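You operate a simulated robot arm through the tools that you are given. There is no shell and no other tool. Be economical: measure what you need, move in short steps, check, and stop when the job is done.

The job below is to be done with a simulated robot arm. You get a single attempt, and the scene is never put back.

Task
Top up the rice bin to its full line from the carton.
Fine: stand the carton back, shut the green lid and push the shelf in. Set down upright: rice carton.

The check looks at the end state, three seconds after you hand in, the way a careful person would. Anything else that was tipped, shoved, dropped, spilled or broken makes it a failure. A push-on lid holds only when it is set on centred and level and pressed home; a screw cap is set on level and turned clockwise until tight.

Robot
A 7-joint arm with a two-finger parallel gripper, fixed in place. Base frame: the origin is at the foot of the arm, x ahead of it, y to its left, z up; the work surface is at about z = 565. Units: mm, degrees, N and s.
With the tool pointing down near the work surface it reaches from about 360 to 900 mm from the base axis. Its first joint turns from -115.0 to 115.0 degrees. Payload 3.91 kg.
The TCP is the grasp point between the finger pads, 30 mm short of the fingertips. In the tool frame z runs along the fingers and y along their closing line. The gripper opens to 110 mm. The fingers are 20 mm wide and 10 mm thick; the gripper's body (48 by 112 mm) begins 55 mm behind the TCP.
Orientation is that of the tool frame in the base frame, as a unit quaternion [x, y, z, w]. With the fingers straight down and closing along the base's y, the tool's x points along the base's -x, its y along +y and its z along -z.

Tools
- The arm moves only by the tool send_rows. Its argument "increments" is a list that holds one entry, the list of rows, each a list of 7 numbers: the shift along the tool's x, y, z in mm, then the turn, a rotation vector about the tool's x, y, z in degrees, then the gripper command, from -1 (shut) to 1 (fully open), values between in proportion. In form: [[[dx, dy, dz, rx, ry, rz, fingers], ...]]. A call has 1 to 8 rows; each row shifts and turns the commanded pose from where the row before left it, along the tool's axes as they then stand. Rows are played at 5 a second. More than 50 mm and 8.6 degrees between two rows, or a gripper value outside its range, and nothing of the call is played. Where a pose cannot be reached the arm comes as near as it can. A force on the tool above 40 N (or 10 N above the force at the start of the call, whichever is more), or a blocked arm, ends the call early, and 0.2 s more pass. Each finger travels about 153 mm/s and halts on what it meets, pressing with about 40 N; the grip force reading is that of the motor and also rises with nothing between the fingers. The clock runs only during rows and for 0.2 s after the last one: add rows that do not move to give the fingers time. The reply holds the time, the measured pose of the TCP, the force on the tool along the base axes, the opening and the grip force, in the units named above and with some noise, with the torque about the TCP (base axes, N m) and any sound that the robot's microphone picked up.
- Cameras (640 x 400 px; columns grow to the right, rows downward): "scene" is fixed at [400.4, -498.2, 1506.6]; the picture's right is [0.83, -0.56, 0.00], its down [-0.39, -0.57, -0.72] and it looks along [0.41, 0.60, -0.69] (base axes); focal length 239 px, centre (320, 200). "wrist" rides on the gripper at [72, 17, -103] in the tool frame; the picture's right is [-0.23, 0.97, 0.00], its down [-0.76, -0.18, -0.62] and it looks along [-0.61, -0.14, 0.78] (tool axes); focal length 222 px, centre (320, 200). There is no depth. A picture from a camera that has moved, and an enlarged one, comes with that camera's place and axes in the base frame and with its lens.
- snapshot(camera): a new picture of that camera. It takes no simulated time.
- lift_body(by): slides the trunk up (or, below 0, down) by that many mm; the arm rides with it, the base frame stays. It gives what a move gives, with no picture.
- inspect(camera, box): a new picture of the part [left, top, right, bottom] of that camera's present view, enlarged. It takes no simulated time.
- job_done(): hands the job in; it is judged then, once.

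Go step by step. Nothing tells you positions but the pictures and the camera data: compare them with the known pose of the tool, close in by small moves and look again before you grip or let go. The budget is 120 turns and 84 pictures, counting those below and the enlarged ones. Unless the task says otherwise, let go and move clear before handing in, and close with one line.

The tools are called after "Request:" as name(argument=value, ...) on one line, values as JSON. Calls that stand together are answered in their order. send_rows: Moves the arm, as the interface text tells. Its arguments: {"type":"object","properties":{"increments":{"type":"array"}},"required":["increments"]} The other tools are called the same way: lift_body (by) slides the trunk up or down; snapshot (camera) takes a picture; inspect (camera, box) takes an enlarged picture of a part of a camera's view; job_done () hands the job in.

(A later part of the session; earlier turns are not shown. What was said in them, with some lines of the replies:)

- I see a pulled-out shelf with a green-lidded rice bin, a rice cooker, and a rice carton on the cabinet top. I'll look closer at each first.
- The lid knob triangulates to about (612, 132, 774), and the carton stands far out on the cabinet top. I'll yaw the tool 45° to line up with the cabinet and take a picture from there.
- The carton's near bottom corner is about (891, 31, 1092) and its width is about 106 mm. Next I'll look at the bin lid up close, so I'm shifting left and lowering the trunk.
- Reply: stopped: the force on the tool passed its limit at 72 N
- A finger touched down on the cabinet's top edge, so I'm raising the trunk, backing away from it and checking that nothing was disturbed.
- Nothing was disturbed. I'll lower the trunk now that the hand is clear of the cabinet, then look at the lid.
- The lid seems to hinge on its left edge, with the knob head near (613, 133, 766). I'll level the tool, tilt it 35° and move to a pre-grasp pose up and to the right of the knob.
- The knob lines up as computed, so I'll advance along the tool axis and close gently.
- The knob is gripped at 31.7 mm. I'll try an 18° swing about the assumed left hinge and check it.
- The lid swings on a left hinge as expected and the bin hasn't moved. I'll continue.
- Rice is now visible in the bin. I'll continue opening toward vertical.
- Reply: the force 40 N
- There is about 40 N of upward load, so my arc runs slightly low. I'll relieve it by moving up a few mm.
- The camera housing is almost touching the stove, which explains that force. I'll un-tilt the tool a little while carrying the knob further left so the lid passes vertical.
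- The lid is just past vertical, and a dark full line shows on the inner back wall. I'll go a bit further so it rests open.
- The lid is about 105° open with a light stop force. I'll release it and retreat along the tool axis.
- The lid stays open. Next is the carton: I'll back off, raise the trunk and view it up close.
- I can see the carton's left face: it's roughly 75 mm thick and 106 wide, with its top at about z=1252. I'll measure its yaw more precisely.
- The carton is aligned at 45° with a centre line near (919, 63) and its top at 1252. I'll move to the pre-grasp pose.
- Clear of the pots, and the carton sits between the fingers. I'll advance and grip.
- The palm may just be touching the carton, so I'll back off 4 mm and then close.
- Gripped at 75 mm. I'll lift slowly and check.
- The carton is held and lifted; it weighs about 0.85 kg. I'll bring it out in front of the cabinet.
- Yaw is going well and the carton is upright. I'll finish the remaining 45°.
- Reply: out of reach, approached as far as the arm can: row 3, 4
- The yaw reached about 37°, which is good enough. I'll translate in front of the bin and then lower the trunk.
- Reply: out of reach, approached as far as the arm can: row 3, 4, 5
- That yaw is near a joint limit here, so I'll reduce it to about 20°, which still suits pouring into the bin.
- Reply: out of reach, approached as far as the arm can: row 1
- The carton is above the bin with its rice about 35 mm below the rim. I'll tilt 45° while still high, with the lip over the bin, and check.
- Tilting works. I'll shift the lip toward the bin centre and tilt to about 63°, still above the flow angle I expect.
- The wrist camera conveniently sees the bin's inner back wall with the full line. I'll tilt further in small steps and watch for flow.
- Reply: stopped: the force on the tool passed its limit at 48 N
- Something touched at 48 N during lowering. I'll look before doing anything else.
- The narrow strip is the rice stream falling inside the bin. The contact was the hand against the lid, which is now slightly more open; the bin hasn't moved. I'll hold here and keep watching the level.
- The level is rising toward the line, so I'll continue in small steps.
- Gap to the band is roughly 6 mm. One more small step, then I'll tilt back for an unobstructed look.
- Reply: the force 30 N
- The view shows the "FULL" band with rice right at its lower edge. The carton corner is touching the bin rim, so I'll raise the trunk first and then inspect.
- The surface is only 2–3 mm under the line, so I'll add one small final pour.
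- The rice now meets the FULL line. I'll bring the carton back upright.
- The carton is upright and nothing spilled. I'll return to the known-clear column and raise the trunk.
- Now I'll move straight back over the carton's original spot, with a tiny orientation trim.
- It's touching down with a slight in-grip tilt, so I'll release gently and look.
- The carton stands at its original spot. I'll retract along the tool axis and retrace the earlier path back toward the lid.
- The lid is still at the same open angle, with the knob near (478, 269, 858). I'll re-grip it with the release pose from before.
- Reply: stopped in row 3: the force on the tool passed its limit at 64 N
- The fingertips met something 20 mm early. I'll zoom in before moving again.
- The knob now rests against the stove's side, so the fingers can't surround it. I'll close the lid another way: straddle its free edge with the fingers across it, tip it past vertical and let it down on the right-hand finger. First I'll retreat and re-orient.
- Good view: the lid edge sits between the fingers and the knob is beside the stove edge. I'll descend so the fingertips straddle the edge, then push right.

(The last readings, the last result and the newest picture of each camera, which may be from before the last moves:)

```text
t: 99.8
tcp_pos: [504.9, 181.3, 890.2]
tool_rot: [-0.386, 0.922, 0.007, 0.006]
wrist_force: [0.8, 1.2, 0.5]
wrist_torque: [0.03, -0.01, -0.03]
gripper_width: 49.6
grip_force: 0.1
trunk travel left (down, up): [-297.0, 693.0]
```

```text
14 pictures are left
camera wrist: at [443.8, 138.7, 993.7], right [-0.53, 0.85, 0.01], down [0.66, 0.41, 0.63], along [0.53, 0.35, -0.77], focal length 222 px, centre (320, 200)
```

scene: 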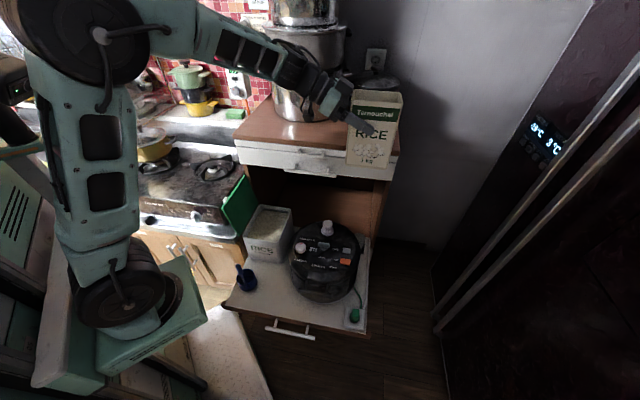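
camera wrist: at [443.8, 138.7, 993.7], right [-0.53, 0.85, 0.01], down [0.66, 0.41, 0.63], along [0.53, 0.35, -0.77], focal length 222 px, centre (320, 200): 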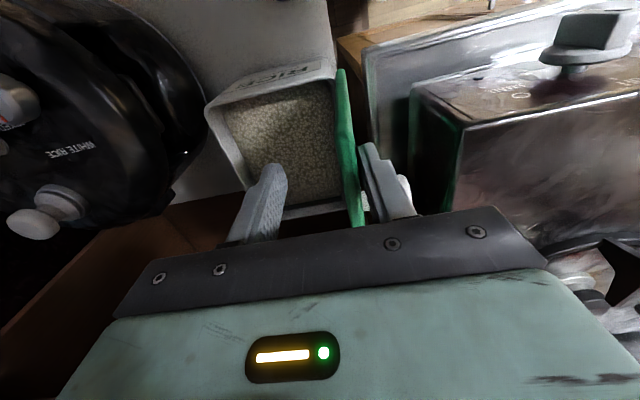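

The lid is near vertical and caged between the fingers. I'll carry it past vertical onto the right finger.

Request:
send_rows(increments=[[[0, -8, 1, 0, 0, 0, -0.1], [0, -8, 1, 0, 0, 0, -0.1], [0, -8, 3, 0, 0, 0, -0.1], [0, -8, 3, 0, 0, 0, -0.1], [0, 0, 0, 0, 0, 0, -0.1]]])

Request:
snapshot(camera="wrist")

```text
t: 101.0
tcp_pos: [530.4, 159.4, 882.4]
tool_rot: [-0.385, 0.923, 0.007, 0.006]
wrist_force: [-0.2, -0.1, 0.6]
wrist_torque: [0.01, -0.01, 0.04]
gripper_width: 49.4
grip_force: 0.1
trunk travel left (down, up): [-297.0, 693.0]
```

```text
13 pictures are left
camera wrist: at [467.2, 116.6, 984.4], right [-0.53, 0.85, 0.01], down [0.66, 0.41, 0.63], along [0.53, 0.35, -0.77], focal length 222 px, centre (320, 200)
```

wrist: 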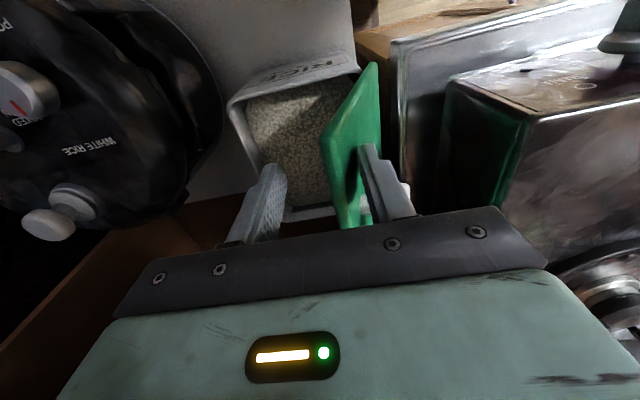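

Request:
send_rows(increments=[[[0, -13, 6, 0, 0, 0, -0.1], [0, -15, 11, 0, 0, 0, -0.1], [0, -15, 13, 0, 0, 0, -0.1], [0, -10, 11, 0, 0, 0, -0.1], [0, 0, 0, 0, 0, 0, -0.1]]])

Request:
snapshot(camera="wrist")

```text
t: 102.2
tcp_pos: [565.7, 122.5, 840.4]
tool_rot: [-0.386, 0.922, 0.007, 0.004]
wrist_force: [0.0, -0.4, 0.4]
wrist_torque: [-0.02, 0.01, -0.01]
gripper_width: 49.7
grip_force: 0.0
trunk travel left (down, up): [-297.0, 693.0]
```

```text
12 pictures are left
camera wrist: at [504.5, 79.9, 943.1], right [-0.53, 0.85, 0.01], down [0.66, 0.41, 0.63], along [0.53, 0.35, -0.77], focal length 222 px, centre (320, 200)
```

wrist: 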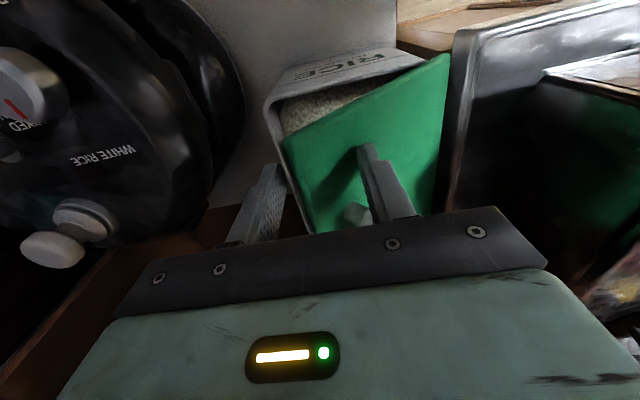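

It's working smoothly with the lid at about 40°. I'll continue down.

Request:
send_rows(increments=[[[0, -12, 14, 0, 0, 0, -0.1], [0, -10, 18, 0, 0, 0, -0.1], [0, -6, 6, 0, 0, 0, -0.1], [0, 0, 0, 0, 0, 0, -0.1]]])

Request:
snapshot(camera="wrist")

```text
t: 103.2
tcp_pos: [587.3, 103.8, 801.8]
tool_rot: [-0.387, 0.922, 0.007, 0.006]
wrist_force: [-0.2, -0.4, -0.7]
wrist_torque: [0.02, -0.01, 0.0]
gripper_width: 49.5
grip_force: 0.0
trunk travel left (down, up): [-297.0, 693.0]
```

```text
11 pictures are left
camera wrist: at [525.5, 61.0, 904.9], right [-0.53, 0.85, 0.01], down [0.66, 0.41, 0.63], along [0.53, 0.35, -0.77], focal length 222 px, centre (320, 200)
```

wrist: 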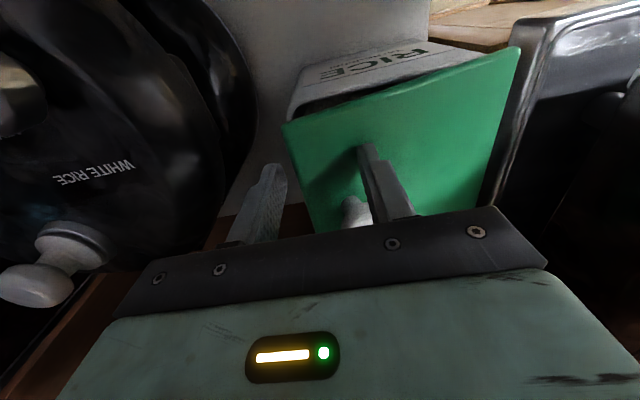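

Request:
send_rows(increments=[[[0, -8, 0, 0, 0, 0, -0.1], [0, -8, 0, 0, 0, 0, -0.1], [0, 0, 0, 0, 0, 0, -0.1], [0, 0, -35, 0, 0, 0, -0.1], [0, 0, -25, 0, 0, 0, -1], [0, 25, 0, 0, 0, 0, -1], [0, 20, 0, 0, 0, 0, -1], [0, 0, 0, 0, 0, 0, -1]]])

Request:
snapshot(camera="wrist")

```text
t: 105.0
tcp_pos: [566.5, 123.6, 862.1]
tool_rot: [-0.385, 0.923, 0.007, 0.006]
wrist_force: [0.3, -0.3, -0.8]
wrist_torque: [0.01, 0.02, 0.01]
gripper_width: 0.0
grip_force: 37.6
trunk travel left (down, up): [-297.0, 693.0]
```

```text
10 pictures are left
camera wrist: at [503.6, 81.4, 965.1], right [-0.53, 0.85, 0.01], down [0.66, 0.41, 0.63], along [0.53, 0.35, -0.77], focal length 222 px, centre (320, 200)
```

wrist: 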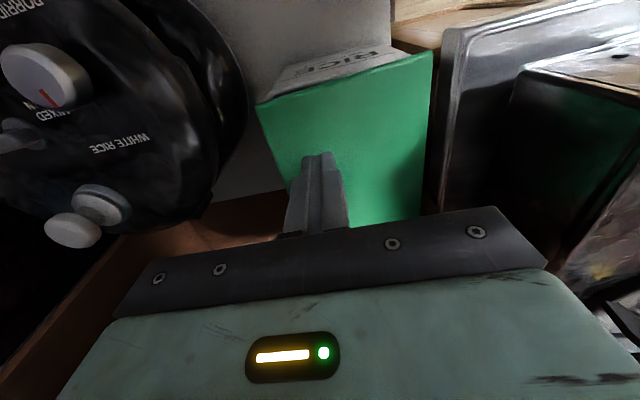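

The lid appears shut. I'll press lightly near the free edge with closed fingertips to make sure it is fully down.

Request:
send_rows(increments=[[[0, -18, 30, 0, 0, 0, -1], [0, 0, 40, 0, 0, 0, -1], [0, 0, 14, 0, 0, 0, -1], [0, 0, 4, 0, 0, 0, -1], [0, 0, 3, 0, 0, 0, -1], [0, 0, 0, 0, 0, 0, -1]]])

Request:
send_rows(increments=[[[0, 0, 2, 0, 0, 0, -1], [0, 0, 2, 0, 0, 0, -1], [0, 0, 0, 0, 0, 0, -1]]])

```text
t: 106.4
tcp_pos: [579.0, 111.0, 770.7]
tool_rot: [-0.386, 0.922, 0.006, 0.005]
wrist_force: [-0.8, 0.1, -0.5]
wrist_torque: [-0.01, -0.02, 0.02]
gripper_width: 0.2
grip_force: 37.5
trunk travel left (down, up): [-297.0, 693.0]
```

```text
t: 107.2
tcp_pos: [579.3, 111.3, 767.4]
tool_rot: [-0.386, 0.922, 0.007, 0.006]
wrist_force: [-0.1, 0.9, 0.6]
wrist_torque: [-0.01, 0.01, 0.0]
gripper_width: 0.0
grip_force: 37.8
trunk travel left (down, up): [-297.0, 693.0]
```

Request:
send_rows(increments=[[[0, 0, 2, 0, 0, 0, -1], [0, 0, 2, 0, 0, 0, -1], [0, 0, 2, 0, 0, 0, -1], [0, 0, 0, 0, 0, 0, -1]]])

```text
t: 108.4
tcp_pos: [579.4, 112.5, 765.6]
tool_rot: [-0.385, 0.923, 0.007, 0.009]
wrist_force: [-6.8, -3.2, 21.4]
wrist_torque: [-0.24, 0.32, -0.01]
gripper_width: 0.2
grip_force: 37.4
trunk travel left (down, up): [-297.0, 693.0]
stopped in row 4: the force on the tool passed its limit at 41 N (the readings are from after the stop); the commanded pose is now the measured one
```

The lid is firmly shut (fingertips stopped at z≈736 under 41 N). I'll lift off and move in front of the shelf.

Request:
send_rows(increments=[[[0, 0, -40, 0, 0, 0, -1], [0, 0, -45, 0, 0, 0, -1], [0, 0, -45, 0, 0, 0, -1], [0, 0, -20, 0, 0, 0, -1], [0, 0, 0, 0, 0, 0, -1]]])

Request:
send_rows(increments=[[[45, -17, 0, 0, 0, 0, -1], [45, -17, 0, 0, 0, 0, -1], [45, -17, 0, 0, 0, 0, -1], [45, -17, 0, 0, 0, 0, -1], [45, -17, 0, 0, 0, 0, -1], [45, -17, 0, 0, 0, 0, -1], [45, -17, 0, 0, 0, 0, -1], [25, -12, 0, 0, 0, 0, -1]]])

Request:
snapshot(camera="scene")

```text
t: 109.6
tcp_pos: [578.2, 108.1, 915.3]
tool_rot: [-0.387, 0.922, 0.007, 0.008]
wrist_force: [0.2, -0.6, 0.1]
wrist_torque: [0.01, 0.0, -0.01]
gripper_width: 0.0
grip_force: 37.7
trunk travel left (down, up): [-297.0, 693.0]
```

```text
t: 111.4
tcp_pos: [454.0, -240.6, 879.7]
tool_rot: [-0.386, 0.923, 0.008, 0.009]
wrist_force: [-0.2, -0.2, 0.6]
wrist_torque: [-0.01, 0.02, 0.03]
gripper_width: 0.0
grip_force: 37.7
out of reach, approached as far as the arm can: row 6, 7
trunk travel left (down, up): [-297.0, 693.0]
```

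```text
9 pictures are left
```

scene: 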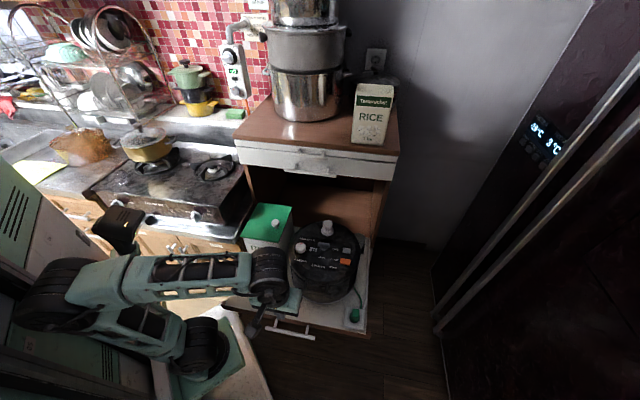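

The lid is shut and the carton is standing. Next I'll lower the hand in front of the shelf.

Request:
lift_body(by=-200)

Request:
lift_body(by=-97)

Request:
snapshot(camera="wrist")

Request:
snapshot(camera="scene")

```text
t: 113.6
tcp_pos: [455.2, -239.8, 678.7]
tool_rot: [-0.385, 0.923, 0.007, 0.008]
wrist_force: [-0.7, -0.4, -1.1]
wrist_torque: [-0.02, 0.03, -0.02]
gripper_width: 0.0
grip_force: 37.8
trunk travel left (down, up): [-97.0, 893.0]
```

```text
t: 114.9
tcp_pos: [455.5, -239.2, 582.1]
tool_rot: [-0.385, 0.923, 0.007, 0.008]
wrist_force: [0.2, -0.5, 0.3]
wrist_torque: [0.01, 0.04, -0.01]
gripper_width: 0.0
grip_force: 37.9
trunk travel left (down, up): [0.0, 990.0]
```

```text
8 pictures are left
camera wrist: at [392.0, -281.8, 684.1], right [-0.53, 0.85, 0.01], down [0.66, 0.4, 0.64], along [0.53, 0.35, -0.77], focal length 222 px, centre (320, 200)
```

wrist: 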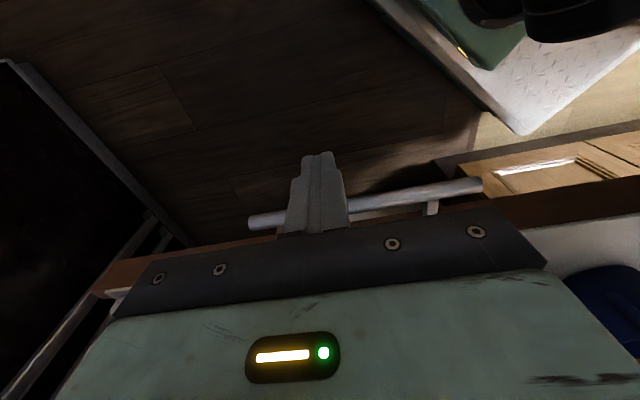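

```text
7 pictures are left
```

scene: 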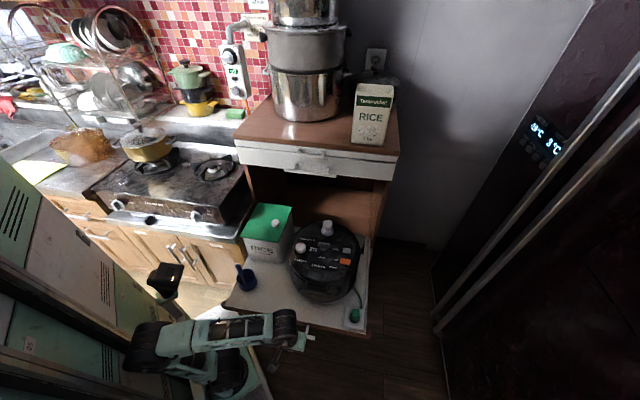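

The handle bar is just ahead of the fingers. I'll centre on it, lower a little and approach to contact slowly.

Request:
send_rows(increments=[[[0, 13, 20, 0, 0, 0, -1], [0, 13, 18, 0, 0, 0, -1], [-15, 0, 0, 0, 0, 0, -1], [-15, 0, 0, 0, 0, 0, -1], [-10, 0, 0, 0, 0, 0, -1], [-8, 0, 0, 0, 0, 0, -1], [0, 0, 0, 0, 0, 0, -1]]])

Request:
snapshot(camera="wrist")

```text
t: 116.5
tcp_pos: [484.9, -199.7, 555.7]
tool_rot: [-0.386, 0.922, 0.007, 0.009]
wrist_force: [-0.8, 0.6, -0.8]
wrist_torque: [0.03, 0.01, 0.01]
gripper_width: 0.2
grip_force: 36.9
out of reach, approached as far as the arm can: row 1, 2
trunk travel left (down, up): [0.0, 990.0]
```

```text
6 pictures are left
camera wrist: at [422.5, -241.3, 658.4], right [-0.53, 0.85, 0.01], down [0.65, 0.4, 0.64], along [0.53, 0.35, -0.77], focal length 222 px, centre (320, 200)
```

wrist: 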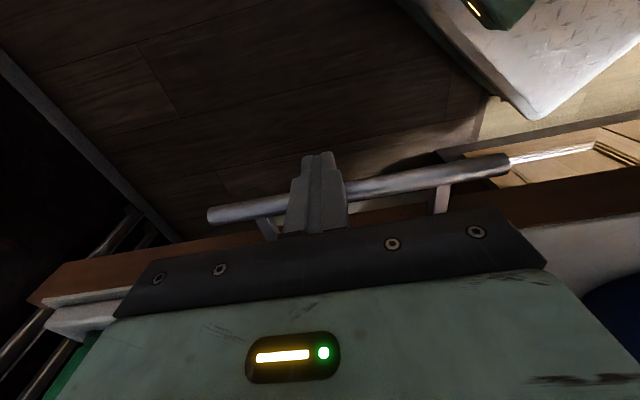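

Request:
send_rows(increments=[[[-8, 9, 0, 0, 0, 0, -1], [-8, 9, 0, 0, 0, 0, -1], [-8, 0, 0, 0, 0, 0, -1], [-8, 0, 0, 0, 0, 0, -1], [-8, 0, 0, 0, 0, 0, -1], [-8, 0, 0, 0, 0, 0, -1], [0, 0, 0, 0, 0, 0, -1]]])

Request:
send_rows(increments=[[[-8, 0, 0, 0, 0, 0, -1], [-12, 0, 0, 0, 0, 0, -1], [-15, 0, 0, 0, 0, 0, -1], [-15, 0, 0, 0, 0, 0, -1], [-15, 0, 0, 0, 0, 0, -1], [-12, 0, 0, 0, 0, 0, -1], [-8, 0, 0, 0, 0, 0, -1], [0, 0, 0, 0, 0, 0, -1]]])

Request:
snapshot(camera="scene")

```text
t: 118.1
tcp_pos: [507.0, -152.1, 558.4]
tool_rot: [-0.387, 0.922, 0.008, 0.009]
wrist_force: [0.2, 0.9, -0.8]
wrist_torque: [-0.01, -0.01, 0.02]
gripper_width: 0.0
grip_force: 37.7
trunk travel left (down, up): [0.0, 990.0]
```

```text
t: 119.9
tcp_pos: [565.4, -94.3, 562.6]
tool_rot: [-0.386, 0.923, 0.007, 0.01]
wrist_force: [-0.2, 0.1, -0.3]
wrist_torque: [-0.02, -0.01, 0.02]
gripper_width: 0.0
grip_force: 38.0
trunk travel left (down, up): [0.0, 990.0]
```

```text
5 pictures are left
```

scene: 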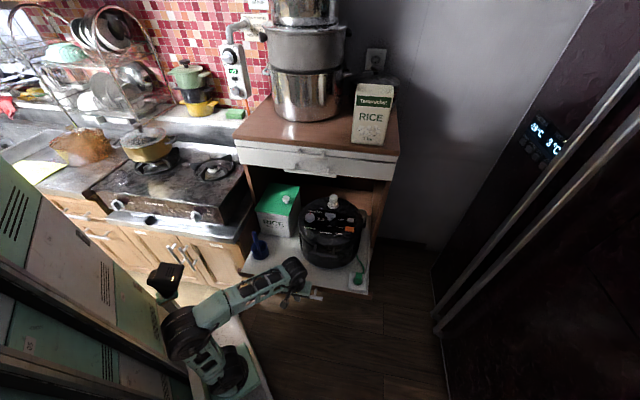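

The shelf slides in smoothly with everything stable on it. I'll continue pushing.

Request:
send_rows(increments=[[[-8, 0, 1, 0, 0, 0, -1], [-14, 0, 1, 0, 0, 0, -1], [-17, 0, 1, 0, 0, 0, -1], [-17, 0, 1, 0, 0, 0, -1], [-17, 0, 1, 0, 0, 0, -1], [-14, 0, 1, 0, 0, 0, -1], [-8, 0, 0, 0, 0, 0, -1], [0, 0, 0, 0, 0, 0, -1]]])

Request:
send_rows(increments=[[[-8, 0, 1, 0, 0, 0, -1], [-14, 0, 1, 0, 0, 0, -1], [-17, 0, 1, 0, 0, 0, -1], [-17, 0, 1, 0, 0, 0, -1], [-14, 0, 1, 0, 0, 0, -1], [-8, 0, 0, 0, 0, 0, -1], [0, 0, 0, 0, 0, 0, -1]]])

Request:
snapshot(camera="scene")

```text
t: 121.7
tcp_pos: [631.4, -24.5, 556.9]
tool_rot: [-0.386, 0.922, 0.008, 0.008]
wrist_force: [-2.6, 0.0, -0.4]
wrist_torque: [-0.07, 0.07, 0.03]
gripper_width: 0.0
grip_force: 37.8
trunk travel left (down, up): [0.0, 990.0]
```

```text
t: 123.3
tcp_pos: [687.1, 29.6, 553.0]
tool_rot: [-0.386, 0.923, 0.007, 0.009]
wrist_force: [-0.3, 0.3, 0.8]
wrist_torque: [-0.01, -0.01, -0.01]
gripper_width: 0.3
grip_force: 37.5
trunk travel left (down, up): [0.0, 990.0]
```

```text
4 pictures are left
```

scene: 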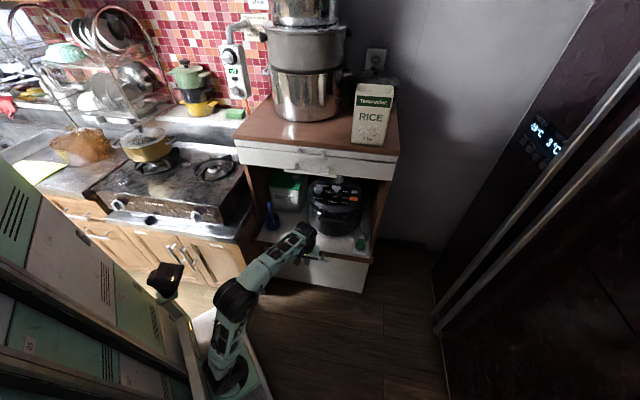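

Nearly in. I'll push the rest slowly until it stops.

Request:
send_rows(increments=[[[-6, 0, 0.3, 0, 0, 0, -1], [-8, 0, 0.3, 0, 0, 0, -1], [-8, 0, 0.3, 0, 0, 0, -1], [-8, 0, 0.3, 0, 0, 0, -1], [-8, 0, 0.3, 0, 0, 0, -1], [-6, 0, 0.3, 0, 0, 0, -1], [0, 0, 0, 0, 0, 0, -1]]])

Request:
send_rows(increments=[[[-5, 0, 0.3, 0, 0, 0, -1], [-6, 0, 0.3, 0, 0, 0, -1], [-6, 0, 0.3, 0, 0, 0, -1], [-6, 0, 0.3, 0, 0, 0, -1], [-6, 0, 0.3, 0, 0, 0, -1], [-5, 0, 0.3, 0, 0, 0, -1], [0, 0, 0, 0, 0, 0, -1]]])

Request:
inspect(camera="scene", box=[225, 150, 405, 300])

```text
t: 124.9
tcp_pos: [718.4, 61.8, 551.1]
tool_rot: [-0.386, 0.922, 0.008, 0.009]
wrist_force: [-0.3, -2.2, 4.0]
wrist_torque: [0.03, -0.05, -0.01]
gripper_width: 0.1
grip_force: 37.5
trunk travel left (down, up): [0.0, 990.0]
```

```text
t: 126.5
tcp_pos: [741.8, 85.8, 551.7]
tool_rot: [-0.385, 0.923, 0.007, 0.007]
wrist_force: [-15.2, -6.3, 6.8]
wrist_torque: [-0.02, 0.1, 0.01]
gripper_width: 0.0
grip_force: 38.0
trunk travel left (down, up): [0.0, 990.0]
```

```text
2.67 times, centred on (315, 225) of scene
camera zoom: at [400.4, -498.2, 1506.6], right [0.83, -0.56, 0.0], down [-0.39, -0.57, -0.72], along [0.41, 0.6, -0.69], focal length 637 px, centre (333, 133)
```

zoom: 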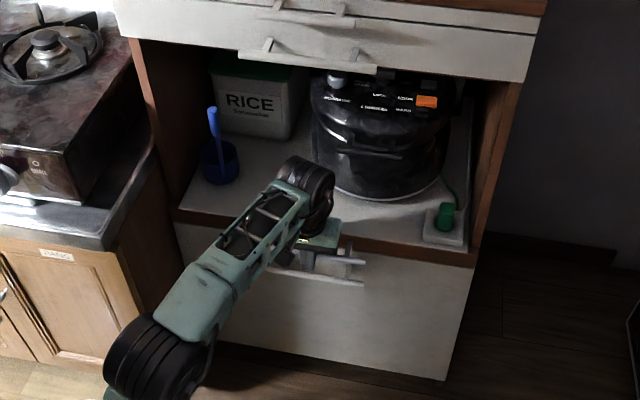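

Request:
send_rows(increments=[[[-4, 0, 0.2, 0, 0, 0, -1], [-4, 0, 0.2, 0, 0, 0, -1], [-4, 0, 0.2, 0, 0, 0, -1], [-4, 0, 0.2, 0, 0, 0, -1], [-4, 0, 0.2, 0, 0, 0, -1], [0, 0, 0, 0, 0, 0, -1]]])

```text
t: 126.9
tcp_pos: [741.6, 86.0, 550.8]
tool_rot: [-0.385, 0.923, 0.006, 0.003]
wrist_force: [-11.3, -5.4, 4.9]
wrist_torque: [-0.08, -0.01, -0.01]
gripper_width: 0.0
grip_force: 37.6
trunk travel left (down, up): [0.0, 990.0]
stopped in row 1: the force on the tool passed its limit at 46 N (the readings are from after the stop); the commanded pose is now the measured one
```

The shelf is at its stop and flush with the cabinet front. I'll raise the fingertips slightly to clear the handle and back away.

Request:
send_rows(increments=[[[3, 0, 0, 0, 0, 0, -1], [0, 0, -13, 0, 0, 0, -1], [20, 0, 0, 0, 0, 0, -1], [35, 0, 0, 0, 0, 0, -1], [40, 0, 0, 0, 0, 0, -1], [40, 0, 0, 0, 0, 0, -1], [40, 0, 0, 0, 0, 0, -1], [0, 0, 0, 0, 0, 0, -1]]])

Request:
snapshot(camera="scene")

Request:
inspect(camera="scene", box=[225, 150, 405, 300])

```text
t: 128.7
tcp_pos: [614.2, -42.1, 563.6]
tool_rot: [-0.385, 0.923, 0.007, 0.003]
wrist_force: [0.2, -0.5, 0.0]
wrist_torque: [-0.03, 0.0, 0.02]
gripper_width: 0.1
grip_force: 38.0
trunk travel left (down, up): [0.0, 990.0]
```

```text
2 pictures are left
```

scene: 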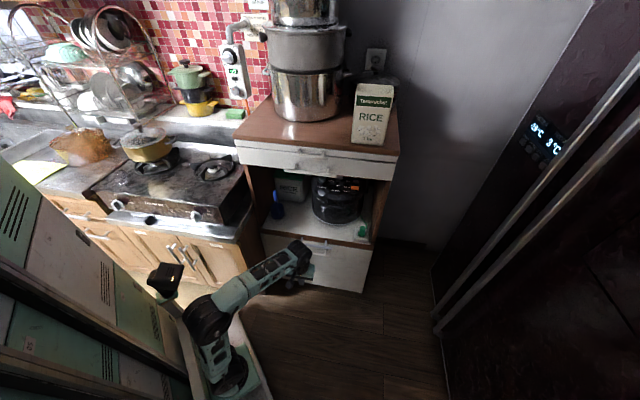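

```text
2.67 times, centred on (315, 225) of scene
camera zoom: at [400.4, -498.2, 1506.6], right [0.83, -0.56, 0.0], down [-0.39, -0.57, -0.72], along [0.41, 0.6, -0.69], focal length 637 px, centre (333, 133)
```

zoom: 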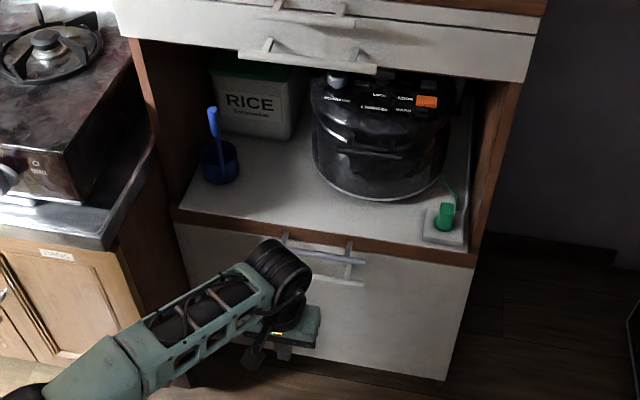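

The shelf is flush with the cabinet, the bin lid is shut, and the carton is upright in its original place. The hand is clear, so I'm handing in.

Request:
job_done()

```text
The job is handed in.
```

I filled the rice bin to its FULL line, shut the green lid, stood the carton back upright in its place, and pushed the shelf in until it stopped. Along the way the arm bumped the cabinet top, the stove and the bin rim, but the pictures show nothing moved, spilled or broken.
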